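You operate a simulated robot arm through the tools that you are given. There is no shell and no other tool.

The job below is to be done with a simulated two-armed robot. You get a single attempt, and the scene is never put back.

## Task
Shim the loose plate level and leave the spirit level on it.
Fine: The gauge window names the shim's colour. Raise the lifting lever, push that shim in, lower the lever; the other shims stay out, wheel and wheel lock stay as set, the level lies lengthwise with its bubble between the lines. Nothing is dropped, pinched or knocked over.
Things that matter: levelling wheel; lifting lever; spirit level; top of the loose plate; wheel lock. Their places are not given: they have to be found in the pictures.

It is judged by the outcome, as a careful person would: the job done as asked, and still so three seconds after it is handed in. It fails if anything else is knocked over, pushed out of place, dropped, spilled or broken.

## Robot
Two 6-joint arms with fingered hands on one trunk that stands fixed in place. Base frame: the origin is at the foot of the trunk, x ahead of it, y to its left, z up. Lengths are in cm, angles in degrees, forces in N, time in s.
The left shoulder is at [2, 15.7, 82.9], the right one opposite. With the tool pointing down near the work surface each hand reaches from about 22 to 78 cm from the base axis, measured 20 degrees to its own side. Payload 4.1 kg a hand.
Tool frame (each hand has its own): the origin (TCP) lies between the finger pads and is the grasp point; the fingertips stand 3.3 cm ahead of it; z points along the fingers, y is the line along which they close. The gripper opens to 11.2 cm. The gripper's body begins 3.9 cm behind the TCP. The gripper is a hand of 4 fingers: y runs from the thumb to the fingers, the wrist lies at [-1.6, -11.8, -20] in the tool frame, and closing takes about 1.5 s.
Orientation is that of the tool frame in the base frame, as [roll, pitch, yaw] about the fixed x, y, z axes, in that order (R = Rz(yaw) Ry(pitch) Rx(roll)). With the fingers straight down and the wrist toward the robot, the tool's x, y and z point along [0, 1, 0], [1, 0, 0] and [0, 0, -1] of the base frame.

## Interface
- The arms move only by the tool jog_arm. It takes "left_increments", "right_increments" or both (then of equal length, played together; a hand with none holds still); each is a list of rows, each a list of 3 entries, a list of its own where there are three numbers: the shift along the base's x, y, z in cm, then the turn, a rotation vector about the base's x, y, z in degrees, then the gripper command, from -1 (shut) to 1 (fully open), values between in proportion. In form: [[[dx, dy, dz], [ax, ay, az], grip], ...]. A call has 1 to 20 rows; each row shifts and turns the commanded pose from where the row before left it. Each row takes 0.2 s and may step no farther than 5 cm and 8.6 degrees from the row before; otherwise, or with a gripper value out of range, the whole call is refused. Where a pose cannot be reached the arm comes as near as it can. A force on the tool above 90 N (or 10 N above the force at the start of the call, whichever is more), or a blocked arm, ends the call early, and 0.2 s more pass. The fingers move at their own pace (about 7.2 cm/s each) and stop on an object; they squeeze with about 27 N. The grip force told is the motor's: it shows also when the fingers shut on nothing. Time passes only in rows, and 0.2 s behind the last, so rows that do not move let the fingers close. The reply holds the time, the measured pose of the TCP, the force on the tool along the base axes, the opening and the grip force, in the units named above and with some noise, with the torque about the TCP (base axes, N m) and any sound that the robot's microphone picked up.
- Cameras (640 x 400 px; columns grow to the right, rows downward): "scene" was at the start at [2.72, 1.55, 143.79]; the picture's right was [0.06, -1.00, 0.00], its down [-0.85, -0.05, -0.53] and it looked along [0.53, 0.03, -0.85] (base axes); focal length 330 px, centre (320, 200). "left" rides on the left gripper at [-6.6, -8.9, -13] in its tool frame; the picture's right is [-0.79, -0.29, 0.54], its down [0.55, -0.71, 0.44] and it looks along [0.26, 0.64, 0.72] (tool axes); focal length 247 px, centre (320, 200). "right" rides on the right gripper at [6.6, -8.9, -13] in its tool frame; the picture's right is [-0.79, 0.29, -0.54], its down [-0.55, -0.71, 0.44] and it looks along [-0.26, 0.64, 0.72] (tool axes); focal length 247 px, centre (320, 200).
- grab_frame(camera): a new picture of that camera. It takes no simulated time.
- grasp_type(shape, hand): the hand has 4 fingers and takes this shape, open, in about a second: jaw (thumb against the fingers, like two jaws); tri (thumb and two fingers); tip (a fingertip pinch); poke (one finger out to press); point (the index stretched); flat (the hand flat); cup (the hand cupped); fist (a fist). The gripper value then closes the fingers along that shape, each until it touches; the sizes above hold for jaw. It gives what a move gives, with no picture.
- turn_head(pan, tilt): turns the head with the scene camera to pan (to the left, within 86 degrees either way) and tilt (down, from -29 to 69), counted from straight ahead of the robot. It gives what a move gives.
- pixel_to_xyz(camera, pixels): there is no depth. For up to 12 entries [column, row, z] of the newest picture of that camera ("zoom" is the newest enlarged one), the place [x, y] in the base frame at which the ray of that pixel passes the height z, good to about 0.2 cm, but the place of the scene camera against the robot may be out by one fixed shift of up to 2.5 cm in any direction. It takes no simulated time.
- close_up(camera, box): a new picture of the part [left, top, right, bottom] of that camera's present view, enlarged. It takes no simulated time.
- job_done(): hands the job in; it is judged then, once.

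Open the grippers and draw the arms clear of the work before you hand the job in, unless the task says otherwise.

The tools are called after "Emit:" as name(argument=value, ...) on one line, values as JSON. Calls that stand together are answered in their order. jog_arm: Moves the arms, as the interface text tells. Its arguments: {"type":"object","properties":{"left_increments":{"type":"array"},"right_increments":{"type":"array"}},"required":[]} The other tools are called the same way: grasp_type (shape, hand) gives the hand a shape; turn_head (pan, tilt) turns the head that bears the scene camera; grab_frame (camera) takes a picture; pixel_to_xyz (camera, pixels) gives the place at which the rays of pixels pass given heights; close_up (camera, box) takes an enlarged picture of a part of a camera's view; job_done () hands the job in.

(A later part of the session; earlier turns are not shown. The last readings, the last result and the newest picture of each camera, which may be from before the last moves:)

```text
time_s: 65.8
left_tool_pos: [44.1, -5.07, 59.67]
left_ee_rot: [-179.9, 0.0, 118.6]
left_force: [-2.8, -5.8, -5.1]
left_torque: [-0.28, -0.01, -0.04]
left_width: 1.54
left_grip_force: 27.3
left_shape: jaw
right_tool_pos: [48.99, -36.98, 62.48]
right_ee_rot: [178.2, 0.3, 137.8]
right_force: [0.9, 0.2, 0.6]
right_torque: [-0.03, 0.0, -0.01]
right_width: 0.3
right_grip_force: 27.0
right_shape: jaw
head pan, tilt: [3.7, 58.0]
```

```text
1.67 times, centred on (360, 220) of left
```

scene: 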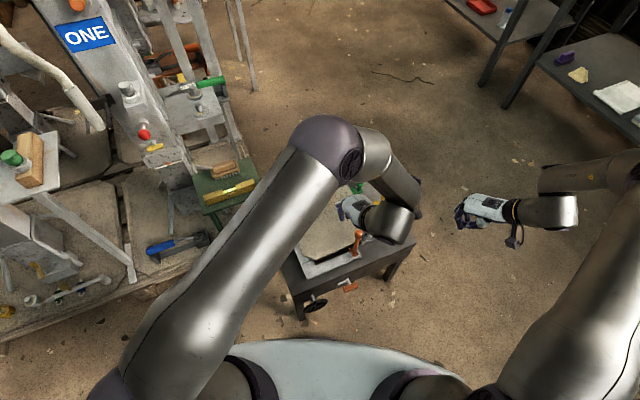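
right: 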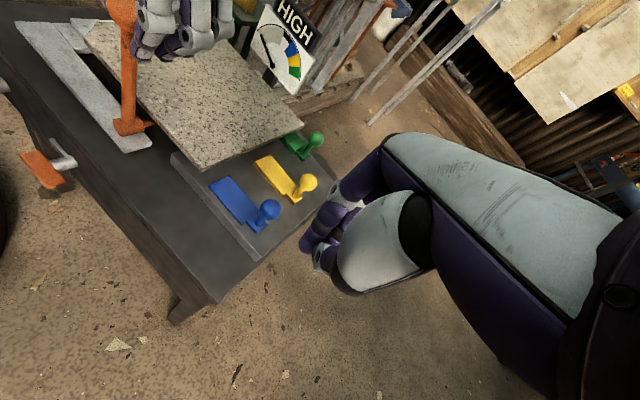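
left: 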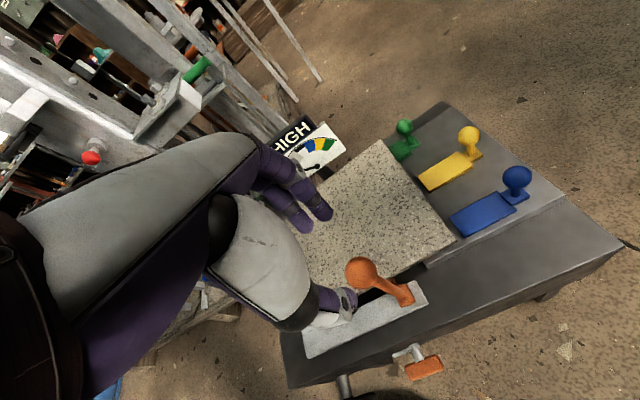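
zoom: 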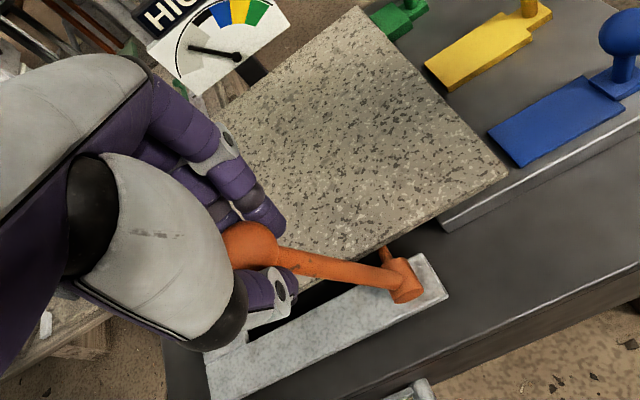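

Smooth, small forces. Next 75°→60°, watching the needle and the plate meeting the shim.

Emit:
jog_arm(left_increments=[[[-0.27, 0.492, -0.177], [0, 0, 0], -1], [[-0.27, 0.492, -0.177], [0, 0, 0], -1], [[-0.261, 0.477, -0.226], [0, 0, 0], -1], [[-0.261, 0.477, -0.226], [0, 0, 0], -1], [[-0.251, 0.458, -0.272], [0, 0, 0], -1], [[-0.251, 0.458, -0.272], [0, 0, 0], -1]])

Emit:
close_up(camera="left", box=[240, 100, 480, 340])

```text
time_s: 67.2
left_tool_pos: [42.68, -2.17, 58.16]
left_ee_rot: [-179.9, 0.1, 118.5]
left_force: [4.1, -10.6, -14.2]
left_torque: [-0.43, -0.21, -0.1]
left_width: 1.49
left_grip_force: 27.3
left_shape: jaw
right_tool_pos: [49.19, -37.1, 62.34]
right_ee_rot: [178.2, 0.2, 137.8]
right_force: [-0.4, -0.4, 0.2]
right_torque: [0.01, -0.02, -0.01]
right_width: 0.28
right_grip_force: 27.2
right_shape: jaw
head pan, tilt: [3.7, 58.0]
```

```text
1.67 times, centred on (360, 220) of left
```

zoom: 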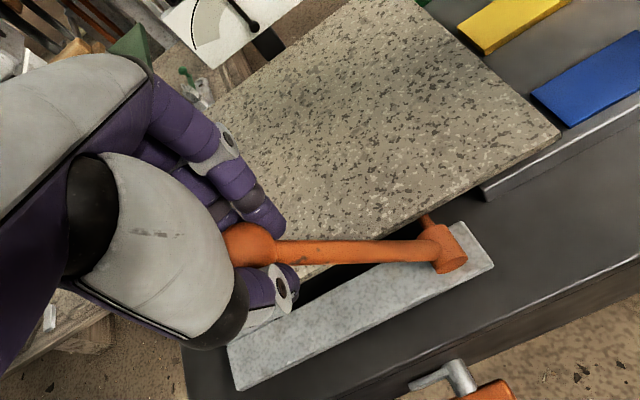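

The hand pulls radially outward a bit (~18 N), so I fold in a 0.3 cm inward correction and go on 60°→45°.

Emit:
jog_arm(left_increments=[[[-0.2, 0.37, -0.45], [0, 0, 0], -1], [[-0.2, 0.37, -0.45], [0, 0, 0], -1], [[-0.224, 0.41, -0.359], [0, 0, 0], -1], [[-0.224, 0.41, -0.359], [0, 0, 0], -1], [[-0.208, 0.381, -0.398], [0, 0, 0], -1], [[-0.208, 0.381, -0.398], [0, 0, 0], -1]])

Emit:
close_up(camera="left", box=[240, 60, 480, 340])

```text
time_s: 68.6
left_tool_pos: [41.55, 0.06, 55.75]
left_ee_rot: [-180.0, 0.2, 118.5]
left_force: [4.3, -8.7, -0.7]
left_torque: [-0.42, -0.29, 0.02]
left_width: 1.54
left_grip_force: 26.8
left_shape: jaw
right_tool_pos: [49.23, -37.08, 62.46]
right_ee_rot: [178.2, 0.2, 137.8]
right_force: [-0.6, -0.4, -0.5]
right_torque: [0.0, 0.01, 0.01]
right_width: 0.25
right_grip_force: 27.1
right_shape: jaw
head pan, tilt: [3.7, 58.0]
```

```text
1.43 times, centred on (360, 200) of left
```

zoom: 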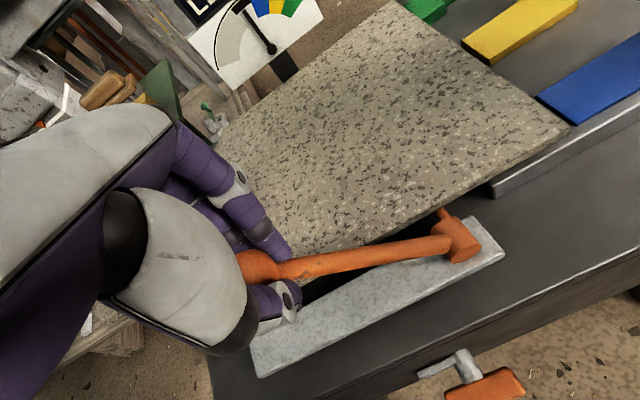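

Forces moderate; continuing 45°→30°.

Emit:
jog_arm(left_increments=[[[-0.191, 0.33, -0.434], [0, 0, 0], -1], [[-0.191, 0.33, -0.434], [0, 0, 0], -1], [[-0.172, 0.3, -0.467], [0, 0, 0], -1], [[-0.172, 0.3, -0.467], [0, 0, 0], -1], [[-0.152, 0.278, -0.497], [0, 0, 0], -1], [[-0.152, 0.278, -0.497], [0, 0, 0], -1]])

Emit:
close_up(camera="left", box=[240, 60, 480, 340])

```text
time_s: 70.0
left_tool_pos: [40.47, 1.86, 53.03]
left_ee_rot: [-179.9, 0.1, 118.5]
left_force: [12.7, -16.5, -4.2]
left_torque: [-0.57, -0.51, -0.07]
left_width: 1.5
left_grip_force: 26.5
left_shape: jaw
right_tool_pos: [49.23, -37.09, 62.53]
right_ee_rot: [178.2, 0.3, 137.8]
right_force: [0.1, 0.3, -0.2]
right_torque: [0.03, 0.01, 0.01]
right_width: 0.27
right_grip_force: 26.7
right_shape: jaw
head pan, tilt: [3.7, 58.0]
```

```text
1.43 times, centred on (360, 200) of left
```

zoom: 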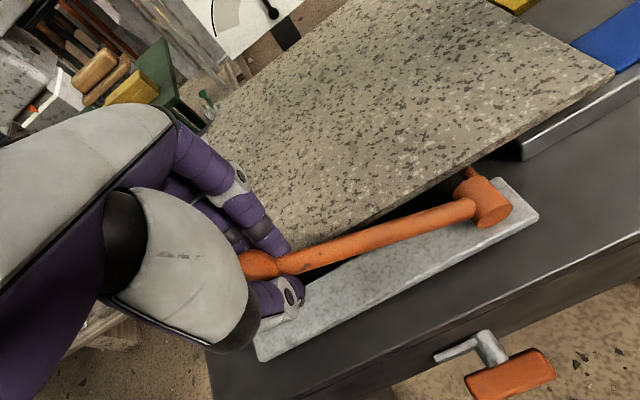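

The hand is stretched outward ~20 N, so I add 0.3 cm inward while lowering 30°→20°.

Emit:
jog_arm(left_increments=[[[-0.06, 0.12, -0.5], [0, 0, 0], -1], [[-0.07, 0.13, -0.52], [0, 0, 0], -1], [[-0.05, 0.1, -0.54], [0, 0, 0], -1], [[-0.1, 0.18, -0.54], [0, 0, 0], -1]])

Emit:
close_up(camera="left", box=[240, 60, 480, 340])

```text
time_s: 71.0
left_tool_pos: [40.08, 2.62, 50.76]
left_ee_rot: [-179.9, 0.0, 118.4]
left_force: [8.1, -9.7, 2.6]
left_torque: [-0.38, -0.32, -0.03]
left_width: 1.55
left_grip_force: 27.1
left_shape: jaw
right_tool_pos: [49.16, -36.99, 62.48]
right_ee_rot: [178.2, 0.2, 137.7]
right_force: [1.2, -0.1, -0.8]
right_torque: [-0.06, 0.02, 0.01]
right_width: 0.26
right_grip_force: 27.3
right_shape: jaw
head pan, tilt: [3.7, 58.0]
```

```text
1.43 times, centred on (360, 200) of left
```

zoom: 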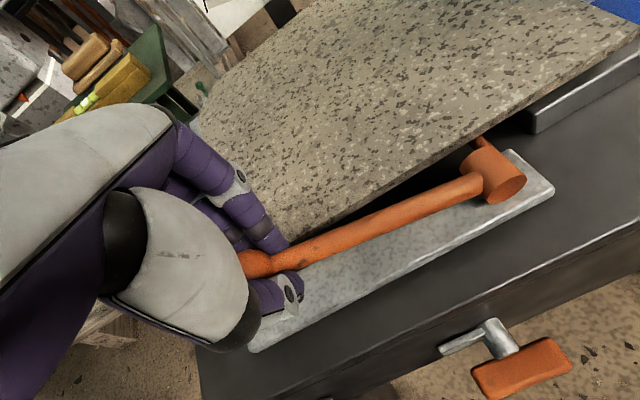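

Lever at ~19°. I lower the remaining ~1.6 cm in three gentle rows, watching for the rest position.

Emit:
jog_arm(left_increments=[[[-0.03, 0.06, -0.5], [0, 0, 0], -1], [[-0.03, 0.06, -0.5], [0, 0, 0], -1], [[-0.02, 0.04, -0.4], [0, 0, 0], -1], [[0, 0, 0], [0, 0, 0], -1]])

Emit:
close_up(camera="left", box=[240, 60, 480, 340])

Emit:
grab_frame(camera="left")

```text
time_s: 72.0
left_tool_pos: [40.07, 2.67, 49.48]
left_ee_rot: [180.0, 0.1, 118.7]
left_force: [3.3, -3.2, 6.3]
left_torque: [-0.15, -0.14, -0.07]
left_width: 1.62
left_grip_force: 27.0
left_shape: jaw
right_tool_pos: [49.03, -36.96, 62.49]
right_ee_rot: [178.2, 0.2, 137.8]
right_force: [-0.3, 0.2, 0.5]
right_torque: [0.01, 0.01, -0.01]
right_width: 0.31
right_grip_force: 26.7
right_shape: jaw
head pan, tilt: [3.7, 58.0]
```

```text
1.43 times, centred on (360, 200) of left
```

zoom: 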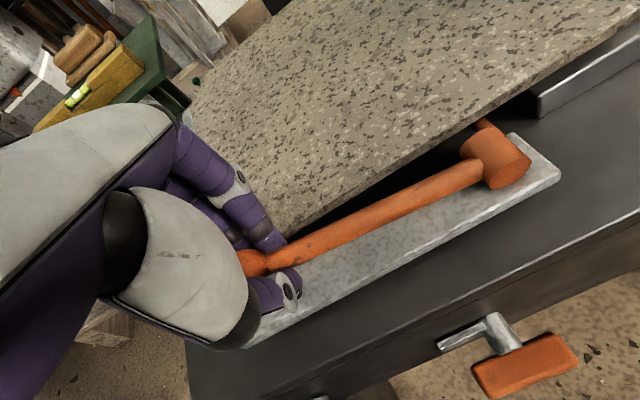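

```text
taken
```

left: 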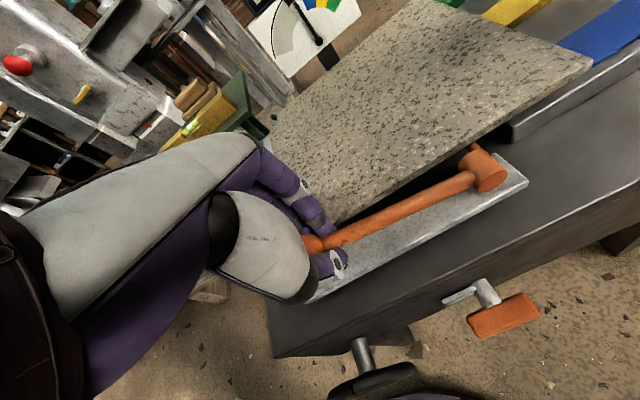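

The needle (318,42) is now near the middle, and the lever is nearly down. I lower 0.5 cm more to feel its rest.

Emit:
jog_arm(left_increments=[[[-0.01, 0.02, -0.25], [0, 0, 0], -1], [[0, 0, -0.25], [0, 0, 0], -1], [[0, 0, 0], [0, 0, 0], -1]])

Emit:
close_up(camera="left", box=[240, 0, 480, 280])

```text
time_s: 72.8
left_tool_pos: [40.11, 2.73, 48.95]
left_ee_rot: [-179.8, 0.0, 118.6]
left_force: [2.0, -3.9, 5.7]
left_torque: [-0.08, -0.04, -0.06]
left_width: 1.6
left_grip_force: 26.8
left_shape: jaw
right_tool_pos: [49.08, -37.08, 62.4]
right_ee_rot: [178.2, 0.2, 137.8]
right_force: [0.2, 0.0, 0.1]
right_torque: [0.01, 0.03, 0.02]
right_width: 0.28
right_grip_force: 26.6
right_shape: jaw
head pan, tilt: [3.7, 58.0]
```

```text
1.43 times, centred on (360, 140) of left
```

zoom: 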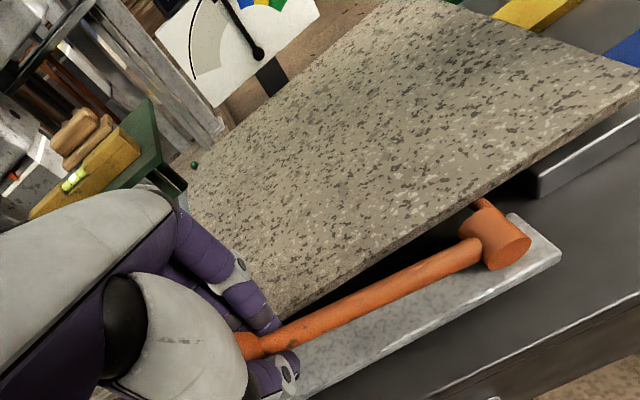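

The lever still moves down freely, but the ball now sits deep in the palm (t≈0) and the fingertips near the base strip. I open, raise the hand 1.4 cm, and regrip nearer the fingertips to finish the last bit.

Emit:
jog_arm(left_increments=[[[0, 0, 0], [0, 0, 0], -0.5], [[0, 0, 0], [0, 0, 0], 0], [[0, 0, 0], [0, 0, 0], 0], [[0, 0, 0.7], [0, 0, 0], 0], [[0, 0, 0.7], [0, 0, 0], 0], [[0, 0, 0], [0, 0, 0], 0]])

Emit:
grab_frame(camera="left")

Emit:
close_up(camera="left", box=[240, 170, 440, 340])

```text
time_s: 74.2
left_tool_pos: [39.94, 2.73, 50.42]
left_ee_rot: [-180.0, 0.1, 118.6]
left_force: [-1.3, 0.2, -0.1]
left_torque: [0.01, 0.0, 0.0]
left_width: 5.54
left_grip_force: 0.1
left_shape: jaw
right_tool_pos: [49.04, -37.0, 62.48]
right_ee_rot: [178.2, 0.1, 137.9]
right_force: [-0.2, -1.0, 0.4]
right_torque: [-0.02, -0.01, 0.06]
right_width: 0.27
right_grip_force: 27.0
right_shape: jaw
head pan, tilt: [3.7, 58.0]
```

```text
taken
```

left: 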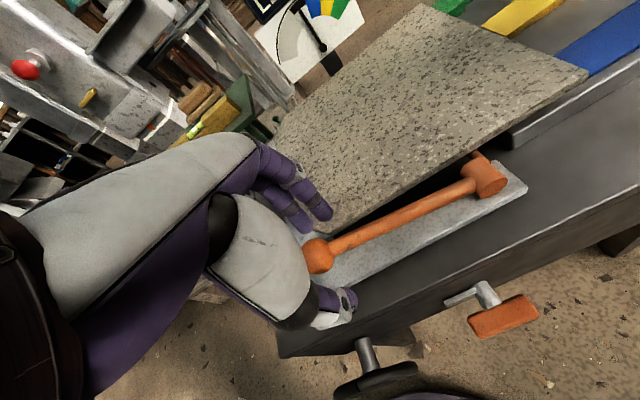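

```text
2.35 times, centred on (340, 255) of left
```

zoom: 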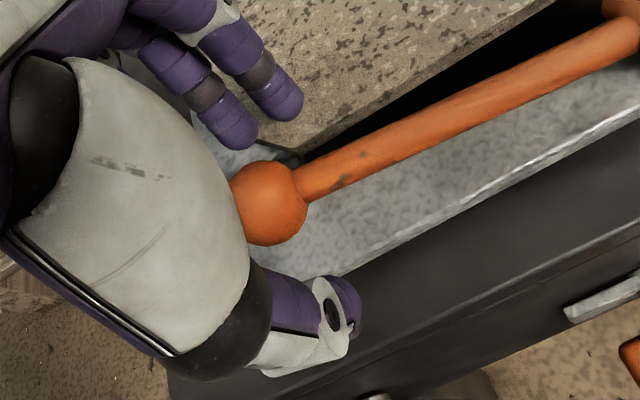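

I check the ball's present place via its ray (318.7,256.3) to see whether the lever is already at its rest height.

Emit:
pixel_to_xyz(camera="left", pixels=[[318.7, 256.3, 48], [318.7, 256.3, 48.5], [318.7, 256.3, 49], [489, 175, 45], [489, 175, 46]])

Emit:
close_up(camera="scene", box=[260, 160, 430, 310])

Emit:
close_up(camera="left", box=[240, 0, 400, 120])

```text
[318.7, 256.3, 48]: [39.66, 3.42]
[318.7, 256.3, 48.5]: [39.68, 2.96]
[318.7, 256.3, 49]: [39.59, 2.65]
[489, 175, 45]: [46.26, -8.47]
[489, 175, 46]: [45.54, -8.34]
```

```text
2.67 times, centred on (345, 235) of scene
```

zoom: 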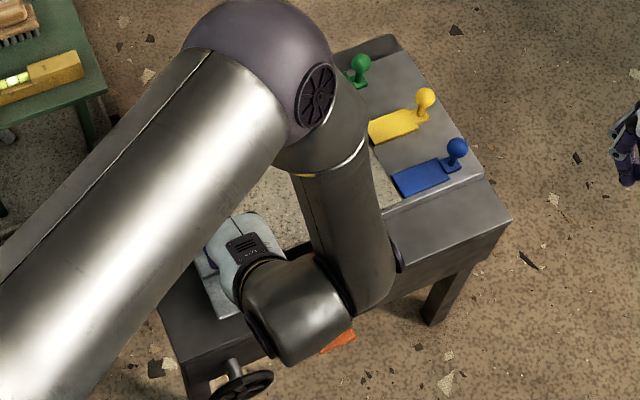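

```text
3.33 times, centred on (320, 60) of left
```

zoom: 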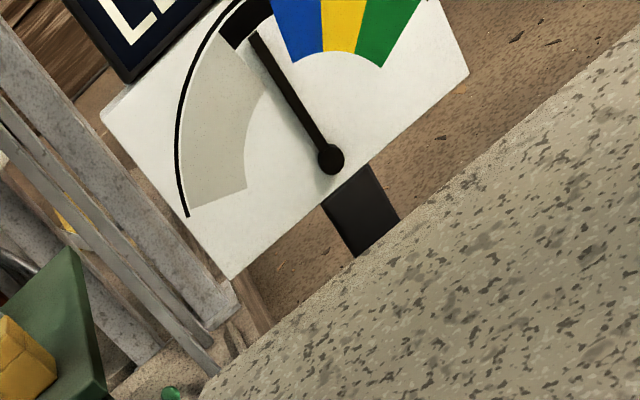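

The gauge window now starts with "L…" and the needle is in the black LEVEL band. I regrip the ball near the fingertips and press gently down to make sure the lever is fully lowered.

Emit:
jog_arm(left_increments=[[[0, 0.1, 0], [0, 0, 0], -0.4], [[0, 0, 0], [0, 0, 0], -0.7], [[0, 0, 0], [0, 0, 0], -0.9], [[0, 0, 0], [0, 0, 0], -1], [[0, 0, 0], [0, 0, 0], -1], [[0, 0, -0.2], [0, 0, 0], -1], [[0, 0, -0.2], [0, 0, 0], -1], [[0, 0, 0], [0, 0, 0], -1]])

Emit:
close_up(camera="left", box=[240, 170, 440, 340])

```text
time_s: 76.0
left_tool_pos: [40.03, 2.81, 50.18]
left_ee_rot: [179.9, 0.1, 118.6]
left_force: [-0.5, -2.0, 26.0]
left_torque: [0.03, -0.05, 0.09]
left_width: 1.87
left_grip_force: 27.2
left_shape: jaw
right_tool_pos: [49.01, -37.08, 62.54]
right_ee_rot: [178.2, 0.2, 137.8]
right_force: [0.3, -1.0, 0.1]
right_torque: [-0.01, -0.02, -0.01]
right_width: 0.3
right_grip_force: 27.0
right_shape: jaw
head pan, tilt: [3.7, 58.0]
```

```text
2.35 times, centred on (340, 255) of left
```

zoom: 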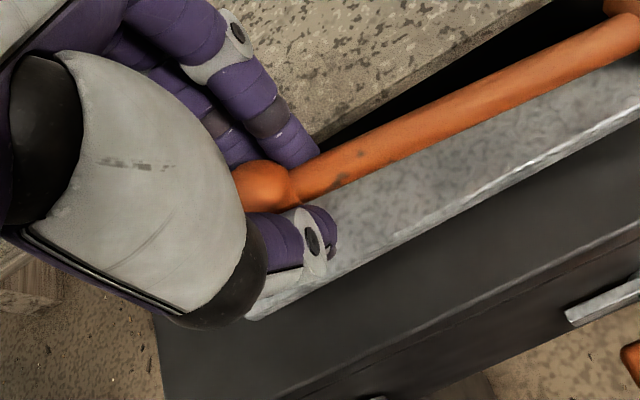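

A firm 26 N upward reaction: the lever is on its lower stop. I ease up, open the left hand and lift it away, then check the result.

Emit:
jog_arm(left_increments=[[[0, 0, 0.2], [0, 0, 0], -1], [[0, 0, 0.05], [0, 0, 0], -0.4], [[0, 0, 0], [0, 0, 0], 0], [[0, 0, 0], [0, 0, 0], 0], [[0, 0, 1.0], [0, 0, 0], 0], [[0, 0, 2.0], [0, 0, 0], 0], [[0, 0, 3.0], [0, 0, 0], 0], [[0, 0, 4.0], [0, 0, 0], 0], [[0, 2, 4.0], [0, 0, -4], 0], [[0, 3, 3.0], [0, 0, -8], 0], [[1, 4, 2.0], [0, 0, -8], 0], [[1, 4, 1.0], [0, 0, -8], 0]])

Emit:
grab_frame(camera="left")

Emit:
grab_frame(camera="scene")

Emit:
grab_frame(camera="right")

```text
time_s: 78.6
left_tool_pos: [41.93, 15.78, 70.24]
left_ee_rot: [-179.9, 0.0, 90.4]
left_force: [1.1, -0.8, 0.3]
left_torque: [0.02, -0.05, -0.03]
left_width: 5.56
left_grip_force: 0.0
left_shape: jaw
right_tool_pos: [49.09, -37.18, 62.47]
right_ee_rot: [178.2, 0.3, 137.8]
right_force: [0.4, -0.3, 0.3]
right_torque: [0.05, 0.02, 0.01]
right_width: 0.27
right_grip_force: 27.1
right_shape: jaw
head pan, tilt: [3.7, 58.0]
```

```text
taken
```

left: 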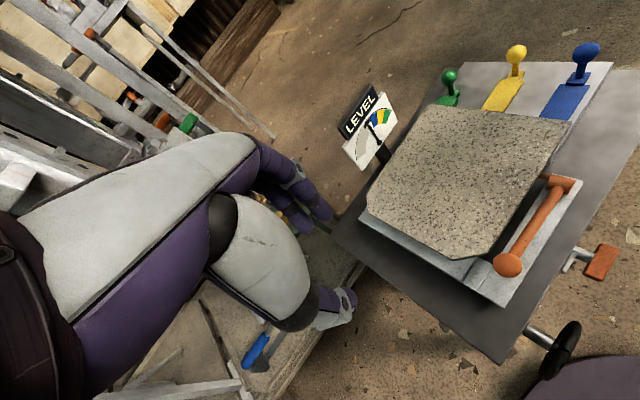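

```text
taken
```

scene: 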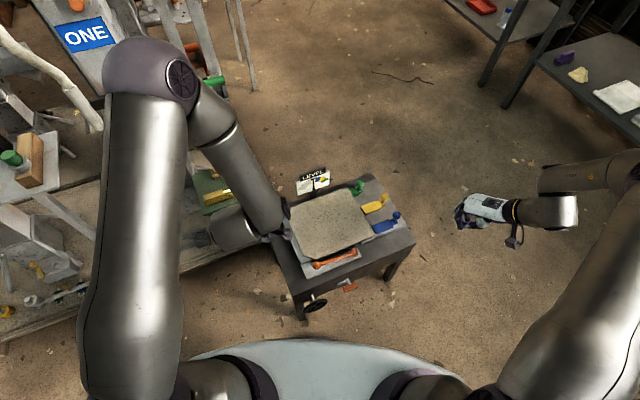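

```text
taken
```

right: 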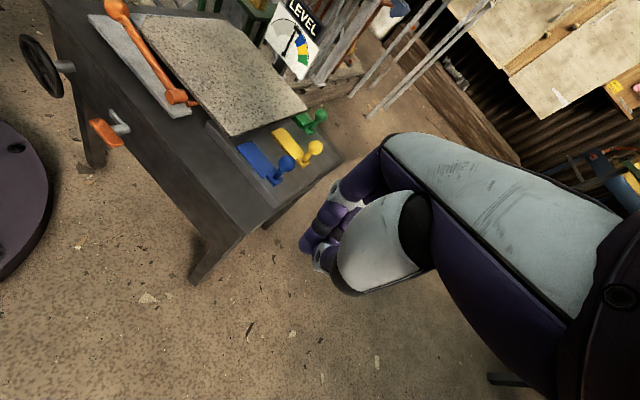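

The gauge now reads LEVEL. Next is the spirit level on the green stool; I calibrate the scene camera against known points and look at the level in a zoom.

Emit:
close_up(camera="scene", box=[270, 160, 430, 300])

Emit:
pixel_to_xyz(camera="zoom", pixels=[[232, 326, 48.2], [426, 135, 49.3], [458, 187, 49.4], [398, 78, 49.1]])

Emit:
jog_arm(left_increments=[[[0, 4, 1], [0, 0, 0], 0], [[0, 4, 1], [0, 0, 0], 0], [[0, 4, 1], [0, 0, 0], 0], [[0, 4, 1], [0, 0, 0], 0], [[0, 4, 1], [0, 0, 0], 0], [[0, 3, 0], [0, 0, 0], 0], [[0, 0, 0], [0, 0, 0], 0]])

Emit:
grab_frame(camera="left")

Emit:
grab_frame(camera="scene")

```text
2.86 times, centred on (350, 230) of scene
```

zoom: 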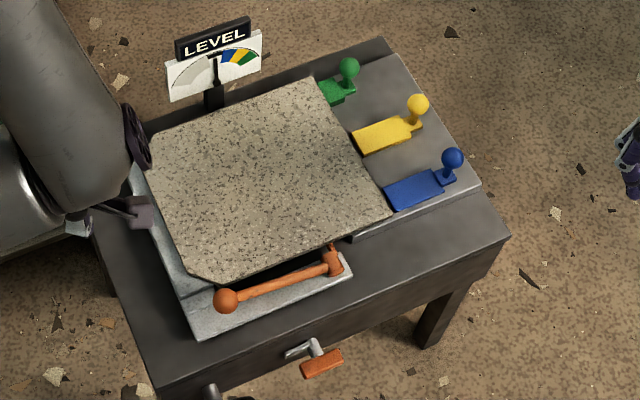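

```text
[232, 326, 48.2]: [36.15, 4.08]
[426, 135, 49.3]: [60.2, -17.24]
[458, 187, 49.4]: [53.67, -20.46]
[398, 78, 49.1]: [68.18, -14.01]
```

```text
time_s: 80.2
left_tool_pos: [41.92, 38.84, 75.32]
left_ee_rot: [-179.9, 0.0, 90.5]
left_force: [0.0, 0.2, 0.1]
left_torque: [0.01, -0.01, -0.05]
left_width: 5.55
left_grip_force: 0.0
left_shape: jaw
right_tool_pos: [49.09, -37.06, 62.43]
right_ee_rot: [178.2, 0.2, 137.8]
right_force: [-1.4, -0.5, -0.1]
right_torque: [-0.01, -0.02, 0.01]
right_width: 0.31
right_grip_force: 27.1
right_shape: jaw
head pan, tilt: [3.7, 58.0]
```

```text
taken
```

left: 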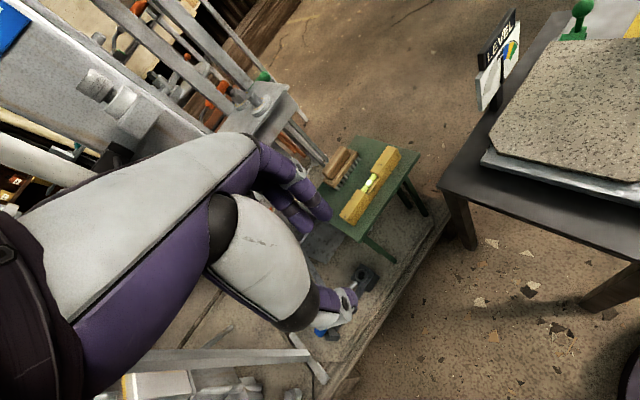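

```text
taken
```

scene: 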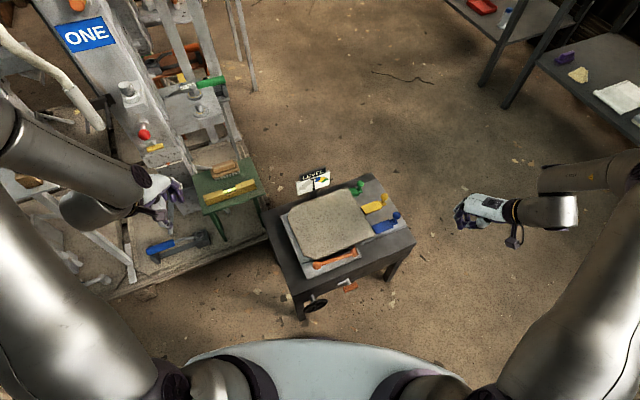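

Both the left and scene cameras now see the level freely (left image: ends ≈(350,218) and (390,155)). I zoom both for precise picks.

Emit:
close_up(camera="left", box=[300, 120, 460, 270])

Emit:
close_up(camera="scene", box=[180, 140, 290, 250])

```text
2.67 times, centred on (380, 195) of left
```

zoom: 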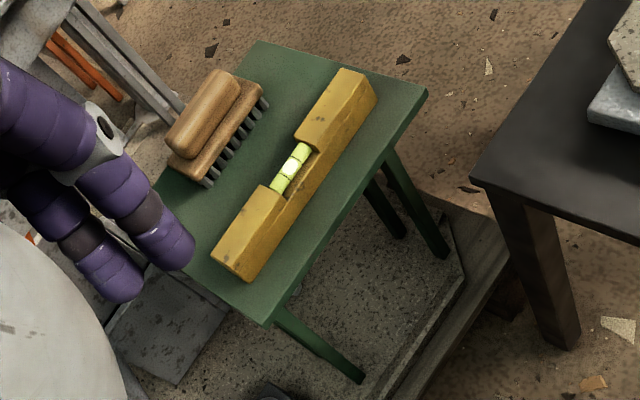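

```text
3.64 times, centred on (235, 195) of scene
```

zoom: 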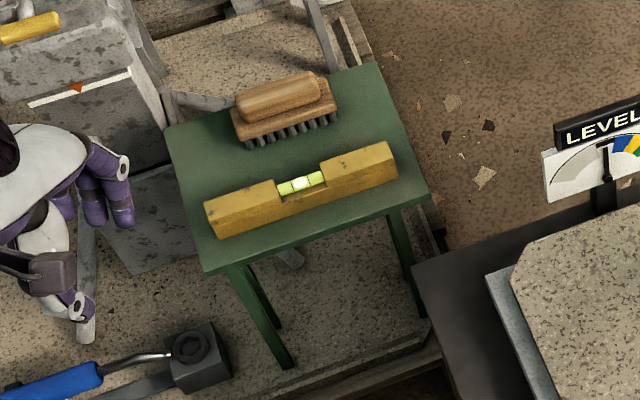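

I query the left-camera rays for the level's ends, vial and stool corners, and calibrate the scene camera with the balls.

Emit:
close_up(camera="left", box=[300, 120, 460, 270])

Emit:
pixel_to_xyz(camera="zoom", pixels=[[291, 168, 35], [291, 168, 50], [212, 258, 35], [212, 258, 50], [241, 280, 35], [241, 280, 50], [343, 69, 35], [343, 69, 50], [377, 98, 35], [377, 98, 50], [428, 90, 35], [428, 90, 50]])

Emit:
close_up(camera="scene", box=[180, 130, 420, 290])

```text
2.67 times, centred on (380, 195) of left
```

zoom: 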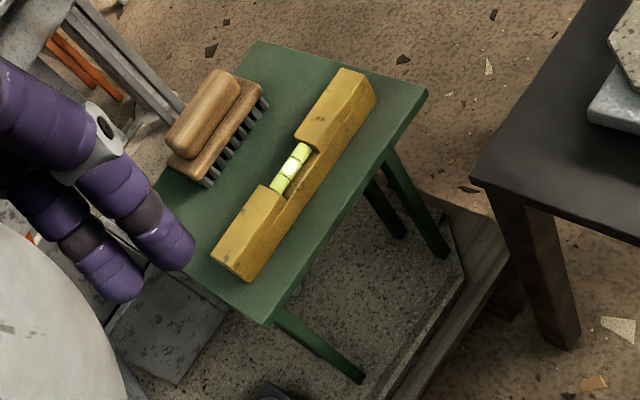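

```text
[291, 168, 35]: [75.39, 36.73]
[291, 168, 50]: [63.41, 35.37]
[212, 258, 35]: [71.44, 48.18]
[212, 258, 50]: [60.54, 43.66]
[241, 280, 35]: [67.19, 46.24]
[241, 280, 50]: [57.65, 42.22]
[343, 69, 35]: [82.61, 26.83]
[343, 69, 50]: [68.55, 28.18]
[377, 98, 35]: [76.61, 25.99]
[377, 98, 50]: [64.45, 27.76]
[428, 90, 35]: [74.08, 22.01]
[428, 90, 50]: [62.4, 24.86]
```

```text
2.50 times, centred on (300, 210) of scene
```

zoom: 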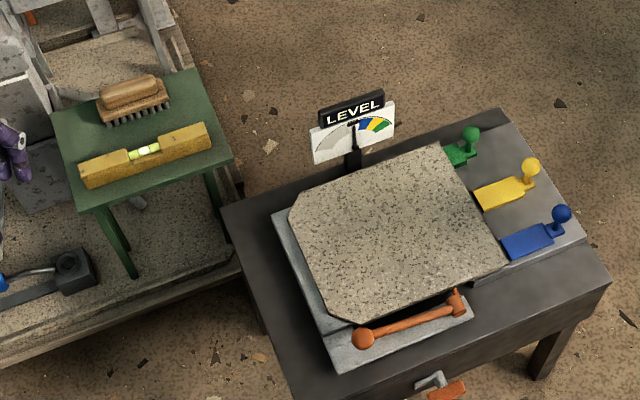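

I query the scene zoom for the three known balls (for calibration) and for the vial and level ends.

Emit:
pixel_to_xyz(camera="zoom", pixels=[[363, 339, 48.2], [530, 167, 49.3], [561, 214, 49.4], [471, 134, 49.1], [145, 151, 35], [145, 151, 50], [80, 160, 35], [80, 160, 50], [205, 124, 35], [205, 124, 50], [211, 146, 35], [211, 146, 50]])

```text
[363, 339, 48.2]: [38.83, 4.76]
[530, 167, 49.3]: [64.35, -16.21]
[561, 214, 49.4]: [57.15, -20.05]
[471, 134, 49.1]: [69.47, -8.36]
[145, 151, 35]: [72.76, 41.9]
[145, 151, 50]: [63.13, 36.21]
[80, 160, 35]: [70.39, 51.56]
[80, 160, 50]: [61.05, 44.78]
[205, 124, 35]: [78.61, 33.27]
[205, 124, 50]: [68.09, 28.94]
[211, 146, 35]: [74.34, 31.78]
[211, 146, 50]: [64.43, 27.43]
```

Calibration gives a scene offset of about (+0.9,-1.0). The level's centre is ≈(64.8,35.7), top z≈49, length ≈18 cm along (0.46,-0.89). I bring the left hand above it at z≈62, turned to yaw ≈117, and look.

Emit:
jog_arm(left_increments=[[[2.8, -0.4, -1.0], [0, 0, 3.35], 0], [[2.8, -0.4, -1.0], [0, 0, 3.35], 0], [[2.8, -0.4, -1.0], [0, 0, 3.35], 0], [[2.8, -0.4, -1.0], [0, 0, 3.35], 0], [[2.8, -0.4, -1.0], [0, 0, 3.35], 0], [[2.8, -0.4, -1.0], [0, 0, 3.35], 0], [[2.8, -0.4, -1.0], [0, 0, 3.35], 0], [[2.8, -0.4, -1.0], [0, 0, 3.35], 0], [[0, 0, 0], [0, 0, 0], 0]])

Emit:
grab_frame(camera="left")

Emit:
grab_frame(camera="scene")

```text
time_s: 82.2
left_tool_pos: [64.21, 35.52, 67.25]
left_ee_rot: [-179.9, 0.0, 117.3]
left_force: [0.1, 0.8, 0.7]
left_torque: [0.0, 0.02, 0.03]
left_width: 5.56
left_grip_force: 0.1
left_shape: jaw
right_tool_pos: [49.1, -37.1, 62.56]
right_ee_rot: [178.3, 0.2, 137.7]
right_force: [0.2, 0.0, -0.6]
right_torque: [0.01, 0.0, -0.02]
right_width: 0.29
right_grip_force: 26.6
right_shape: jaw
head pan, tilt: [3.7, 58.0]
```

```text
taken
```

left: 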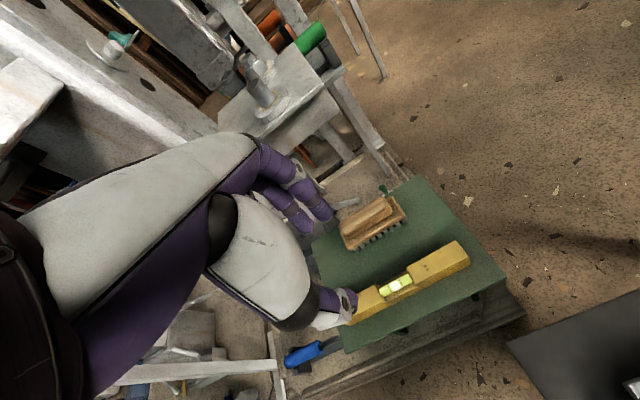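

```text
taken
```

scene: 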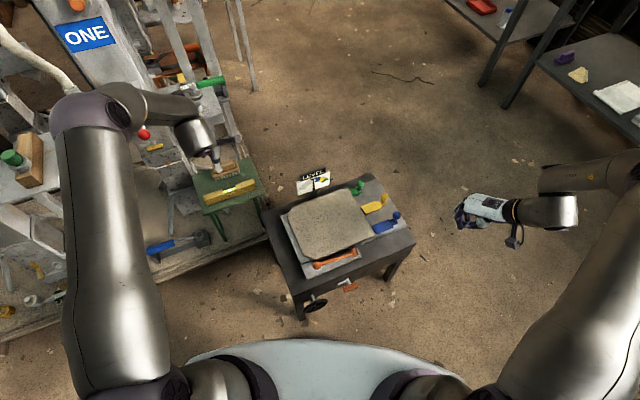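

The vial at (397,285) is almost on the hand's axis (predicted (395,291)). I zoom and query rays here for accurate position and height.

Emit:
close_up(camera="left", box=[310, 170, 510, 350])

Emit:
pixel_to_xyz(camera="zoom", pixels=[[291, 252, 44], [291, 252, 50], [440, 155, 44], [440, 155, 50], [452, 196, 44], [452, 196, 50], [425, 168, 44], [425, 168, 50]])

```text
2.22 times, centred on (410, 260) of left
```

zoom: 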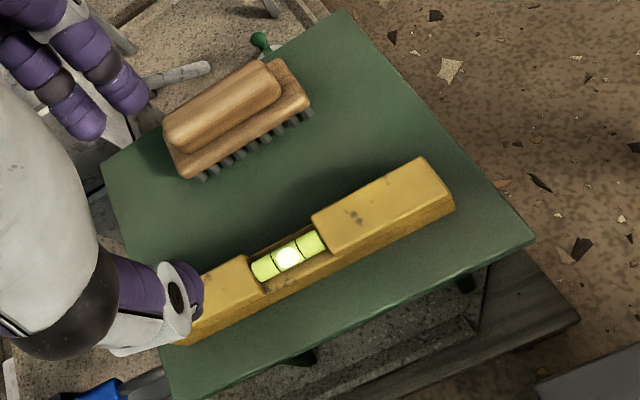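

```text
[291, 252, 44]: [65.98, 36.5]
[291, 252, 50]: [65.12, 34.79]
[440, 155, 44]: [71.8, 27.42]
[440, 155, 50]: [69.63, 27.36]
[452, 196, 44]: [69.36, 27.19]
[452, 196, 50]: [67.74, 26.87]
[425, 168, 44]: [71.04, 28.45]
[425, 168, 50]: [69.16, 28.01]
```

I query more exact picks in this zoom: end corners (424,157), (450,193), (454,209), notch corners and stool corner (533,238).

Emit:
pixel_to_xyz(camera="zoom", pixels=[[424, 157, 44], [424, 157, 50], [450, 193, 44], [450, 193, 50], [454, 209, 44], [454, 209, 50], [288, 257, 47.4], [312, 213, 48], [330, 253, 48], [533, 238, 44], [533, 238, 46], [180, 346, 45]])

```text
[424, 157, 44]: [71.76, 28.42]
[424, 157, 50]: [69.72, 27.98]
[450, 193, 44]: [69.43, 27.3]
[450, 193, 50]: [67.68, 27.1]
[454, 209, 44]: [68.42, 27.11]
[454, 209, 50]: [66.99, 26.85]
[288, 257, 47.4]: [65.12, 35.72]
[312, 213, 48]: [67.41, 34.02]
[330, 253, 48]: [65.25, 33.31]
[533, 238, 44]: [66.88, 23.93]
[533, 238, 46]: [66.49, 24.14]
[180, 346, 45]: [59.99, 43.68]
```

Level: centre ≈(65.1,35.7), top z≈48.05, stool top ≈45.2, width ≈2.35, length ≈18.2, axis (0.46,-0.888). I check the brush's clearance on the far side.

Emit:
pixel_to_xyz(camera="zoom", pixels=[[310, 118, 46], [255, 150, 46], [200, 178, 46], [245, 255, 48], [312, 213, 48], [195, 285, 48]])

```text
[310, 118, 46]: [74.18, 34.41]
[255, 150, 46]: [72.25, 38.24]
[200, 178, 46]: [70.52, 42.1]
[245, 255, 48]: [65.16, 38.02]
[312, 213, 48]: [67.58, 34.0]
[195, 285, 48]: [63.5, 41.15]
```

The brush is ~6 cm from the level's far edge, plenty. I centre over (65.1,35.7) and descend to z≈54, then check.

Emit:
jog_arm(left_increments=[[[0.45, 0.1, -3.0], [0, 0, 0], 0], [[0.45, 0.1, -3.0], [0, 0, 0], 0], [[0, 0, -3.0], [0, 0, 0], 0], [[0, 0, -3.0], [0, 0, 0], 0], [[0, 0, -1.3], [0, 0, 0], 0], [[0, 0, 0], [0, 0, 0], 0]])

Emit:
grab_frame(camera="left")

Emit:
close_up(camera="scene", box=[150, 110, 290, 250])

```text
time_s: 83.6
left_tool_pos: [65.31, 35.75, 54.01]
left_ee_rot: [-180.0, 0.1, 117.4]
left_force: [-0.4, 0.1, 0.4]
left_torque: [0.0, 0.0, 0.04]
left_width: 5.58
left_grip_force: 0.0
left_shape: jaw
right_tool_pos: [49.11, -37.02, 62.45]
right_ee_rot: [178.2, 0.2, 137.9]
right_force: [0.3, 0.1, 0.0]
right_torque: [0.04, 0.01, 0.01]
right_width: 0.29
right_grip_force: 27.3
right_shape: jaw
head pan, tilt: [3.7, 58.0]
```

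```text
taken
```

left: 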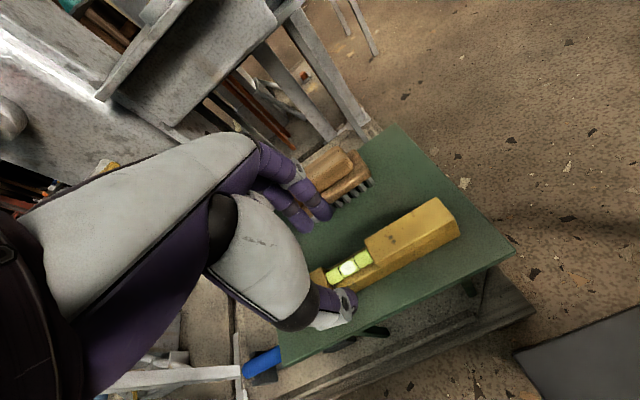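

```text
2.86 times, centred on (220, 180) of scene
```

zoom: 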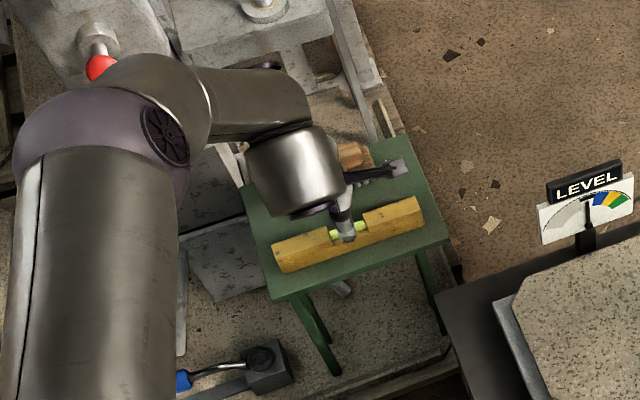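

The vial (349,268) is right on the axis (predicted (352,268)). I descend to z≈49.2 so the pads straddle the level's body.

Emit:
jog_arm(left_increments=[[[-0.1, 0, -1.5], [0, 0, 0], 0], [[-0.05, 0, -1.5], [0, 0, 0], 0], [[0, 0, -1.2], [0, 0, 0], 0], [[0, 0, -0.6], [0, 0, 0], 0], [[0, 0, 0], [0, 0, 0], 0]])

Emit:
close_up(camera="left", box=[240, 160, 440, 340])

Emit:
close_up(camera="scene", box=[110, 100, 270, 240])

```text
time_s: 84.8
left_tool_pos: [65.02, 35.93, 49.29]
left_ee_rot: [179.9, 0.0, 117.4]
left_force: [-0.2, 0.2, 0.3]
left_torque: [0.03, -0.01, 0.02]
left_width: 5.54
left_grip_force: 0.1
left_shape: jaw
right_tool_pos: [49.09, -37.08, 62.47]
right_ee_rot: [178.2, 0.2, 137.8]
right_force: [0.1, -0.4, 0.1]
right_torque: [-0.02, -0.02, -0.02]
right_width: 0.28
right_grip_force: 27.0
right_shape: jaw
head pan, tilt: [3.7, 58.0]
```

```text
2.22 times, centred on (340, 250) of left
```

zoom: 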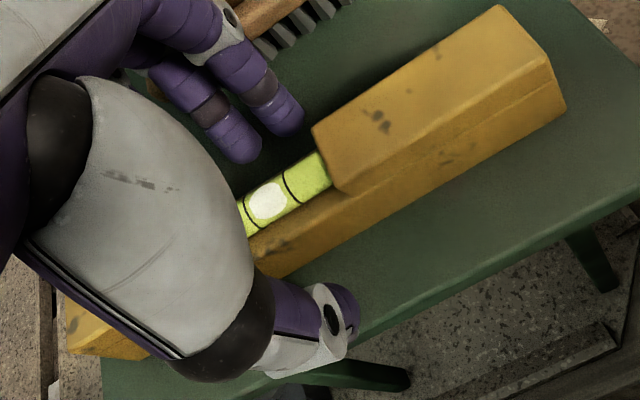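

```text
2.86 times, centred on (190, 170) of scene
```

zoom: 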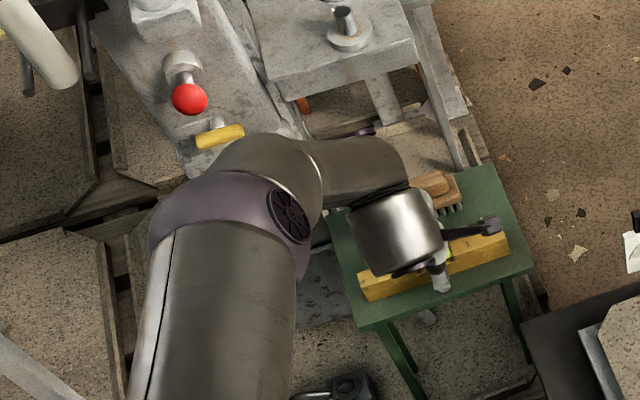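

The level lies between fingers and thumb. I lower 0.3 cm more and close gently on the body.

Emit:
jog_arm(left_increments=[[[0, 0, -0.3], [0, 0, 0], -0.1], [[0, 0, 0], [0, 0, 0], -0.3], [[0, 0, 0], [0, 0, 0], -0.5], [[0, 0, 0], [0, 0, 0], -0.7], [[0, 0, 0], [0, 0, 0], -1], [[0, 0, 0], [0, 0, 0], -1], [[0, 0, 0], [0, 0, 0], -1]])

Emit:
close_up(camera="left", box=[240, 160, 440, 340])

```text
time_s: 86.4
left_tool_pos: [65.1, 35.76, 48.97]
left_ee_rot: [-179.9, 0.0, 117.4]
left_force: [0.4, -0.3, 0.3]
left_torque: [-0.02, 0.0, -0.04]
left_width: 1.91
left_grip_force: 26.7
left_shape: jaw
right_tool_pos: [49.16, -37.08, 62.49]
right_ee_rot: [178.2, 0.2, 137.8]
right_force: [-0.7, -0.1, 0.8]
right_torque: [-0.02, -0.05, -0.01]
right_width: 0.27
right_grip_force: 26.3
right_shape: jaw
head pan, tilt: [3.7, 58.0]
```

```text
2.22 times, centred on (340, 250) of left
```

zoom: 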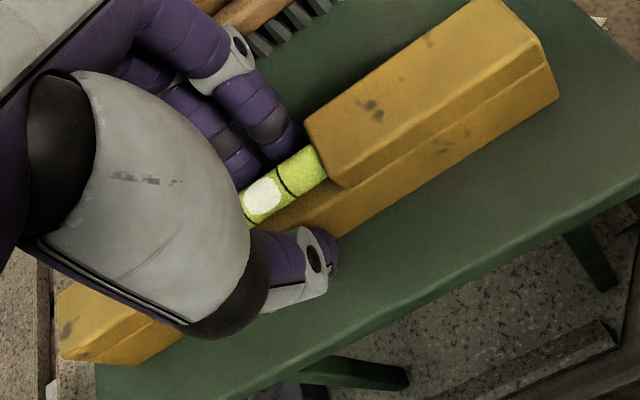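

The level is gripped (width 1.91, 27 N). I lift it a little to check that it comes along evenly.

Emit:
jog_arm(left_increments=[[[0, 0, 0.4], [0, 0, 0], -1], [[0, 0, 0.6], [0, 0, 0], -1], [[0, 0, 1.0], [0, 0, 0], -1], [[0, 0, 0], [0, 0, 0], -1]])

Emit:
grab_frame(camera="left")

Emit:
close_up(camera="scene", box=[150, 110, 290, 250])

```text
time_s: 87.4
left_tool_pos: [65.05, 35.81, 50.95]
left_ee_rot: [-179.9, 0.0, 117.5]
left_force: [-0.9, 0.7, -1.4]
left_torque: [0.01, 0.02, -0.04]
left_width: 1.9
left_grip_force: 26.7
left_shape: jaw
right_tool_pos: [49.17, -37.01, 62.48]
right_ee_rot: [178.3, 0.2, 137.8]
right_force: [-0.7, -0.7, 0.0]
right_torque: [0.01, 0.03, 0.0]
right_width: 0.29
right_grip_force: 26.8
right_shape: jaw
head pan, tilt: [3.7, 58.0]
```

```text
taken
```

left: 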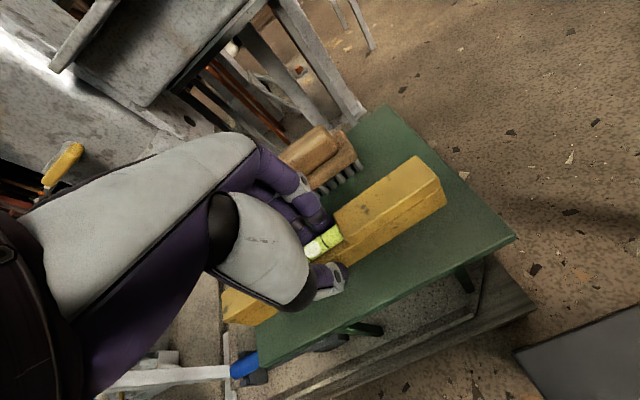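

```text
2.86 times, centred on (220, 180) of scene
```

zoom: 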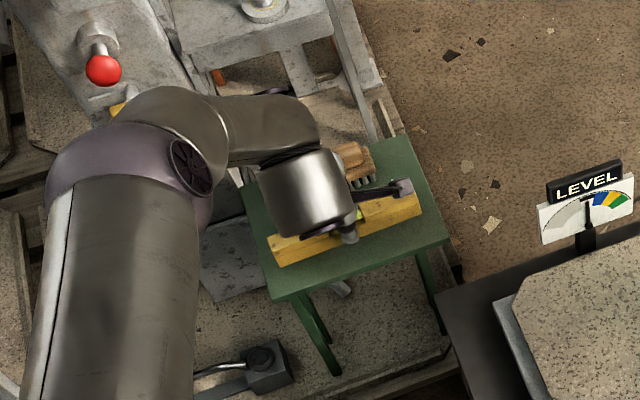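

The level came up level (≈2 N weight). I lift it to z≈68, above everything, then check before carrying it over.

Emit:
jog_arm(left_increments=[[[0, 0, 2.0], [0, 0, 0], -1], [[0, 0, 2.5], [0, 0, 0], -1], [[0, 0, 2.5], [0, 0, 0], -1], [[0, 0, 2.5], [0, 0, 0], -1], [[0, 0, 2.5], [0, 0, 0], -1], [[0, 0, 2.5], [0, 0, 0], -1], [[0, 0, 2.5], [0, 0, 0], -1], [[0, 0, 0], [0, 0, 0], -1]])

Emit:
grab_frame(camera="left")

Emit:
grab_frame(camera="scene")

```text
time_s: 89.2
left_tool_pos: [65.11, 35.72, 67.78]
left_ee_rot: [-179.9, 0.0, 117.4]
left_force: [0.1, -0.3, -1.8]
left_torque: [-0.01, 0.0, -0.01]
left_width: 1.88
left_grip_force: 27.7
left_shape: jaw
right_tool_pos: [49.17, -36.95, 62.52]
right_ee_rot: [178.3, 0.2, 137.8]
right_force: [-0.4, 0.4, -1.1]
right_torque: [0.01, 0.01, -0.01]
right_width: 0.28
right_grip_force: 27.5
right_shape: jaw
head pan, tilt: [3.7, 58.0]
```

```text
taken
```

left: 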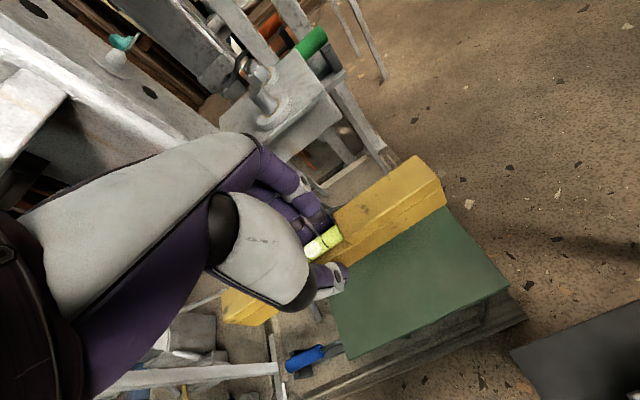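

```text
taken
```

scene: 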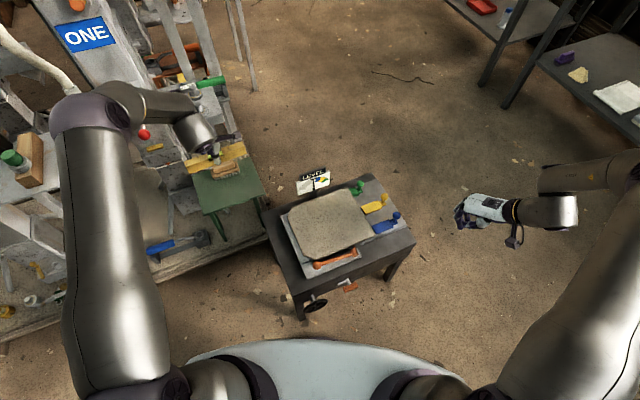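

Held steady. I locate the plate's corners in the clear scene view (applying the calibration) to choose the placing point.

Emit:
close_up(camera="scene", box=[270, 160, 430, 300])

Emit:
pixel_to_xyz(camera="zoom", pixels=[[309, 79, 46], [392, 216, 46], [218, 283, 46], [187, 268, 46], [148, 142, 46], [160, 130, 46], [348, 67, 49.1], [417, 104, 49.3], [452, 158, 49.4], [226, 300, 48.2]])

```text
2.86 times, centred on (350, 230) of scene
```

zoom: 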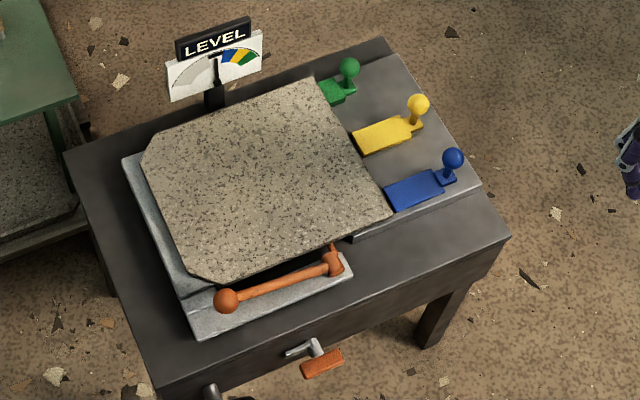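

```text
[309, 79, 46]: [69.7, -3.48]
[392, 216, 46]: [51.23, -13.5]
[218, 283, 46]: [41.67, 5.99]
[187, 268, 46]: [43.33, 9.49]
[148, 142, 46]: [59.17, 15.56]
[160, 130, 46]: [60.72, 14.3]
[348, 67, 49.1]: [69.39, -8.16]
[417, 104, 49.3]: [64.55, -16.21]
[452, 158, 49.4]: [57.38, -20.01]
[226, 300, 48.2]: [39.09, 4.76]
```

Plate spans roughly u′ 13.7–37.7 and v′ 39–60, centre ≈(55.9,1.0). I carry the level there at height z≈66, turning +1.3° to align with the plate.

Emit:
jog_arm(left_increments=[[[-0.77, -2.89, -0.1], [0, 0, 0.11], -1], [[-0.77, -2.89, -0.1], [0, 0, 0.11], -1], [[-0.77, -2.89, -0.1], [0, 0, 0.11], -1], [[-0.77, -2.89, -0.1], [0, 0, 0.11], -1], [[-0.77, -2.89, -0.1], [0, 0, 0.11], -1], [[-0.77, -2.89, -0.1], [0, 0, 0.11], -1], [[-0.77, -2.89, -0.1], [0, 0, 0.11], -1], [[-0.77, -2.89, -0.1], [0, 0, 0.11], -1], [[-0.77, -2.89, -0.1], [0, 0, 0.11], -1], [[-0.77, -2.89, -0.1], [0, 0, 0.11], -1], [[-0.77, -2.89, -0.1], [0, 0, 0.11], -1], [[-0.77, -2.89, -0.1], [0, 0, 0.11], -1], [[0, 0, 0], [0, 0, 0], -1]])

Emit:
grab_frame(camera="left")

Emit:
grab_frame(camera="scene")

```text
time_s: 92.0
left_tool_pos: [55.89, 1.0, 66.69]
left_ee_rot: [-180.0, -0.1, 118.8]
left_force: [0.1, 0.6, -2.3]
left_torque: [0.02, 0.01, -0.02]
left_width: 1.91
left_grip_force: 27.1
left_shape: jaw
right_tool_pos: [49.1, -36.96, 62.44]
right_ee_rot: [178.2, 0.2, 137.8]
right_force: [0.2, 0.2, -0.7]
right_torque: [-0.03, 0.01, 0.03]
right_width: 0.28
right_grip_force: 27.0
right_shape: jaw
head pan, tilt: [3.7, 58.0]
```

```text
taken
```

left: 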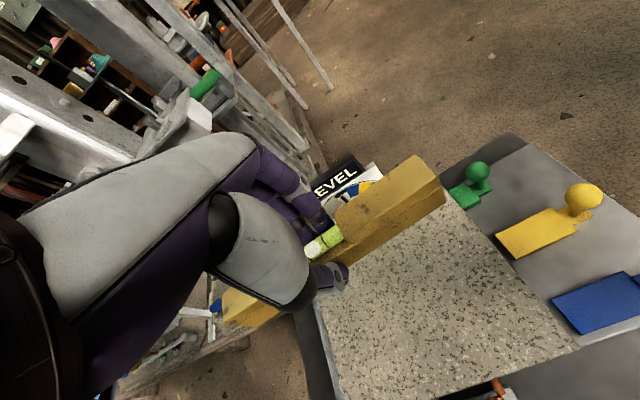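

```text
taken
```

scene: 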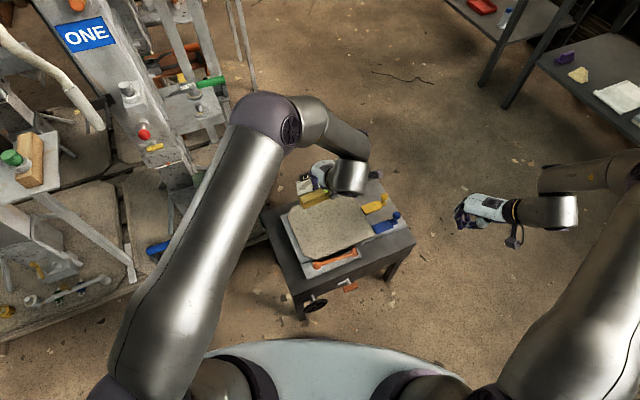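

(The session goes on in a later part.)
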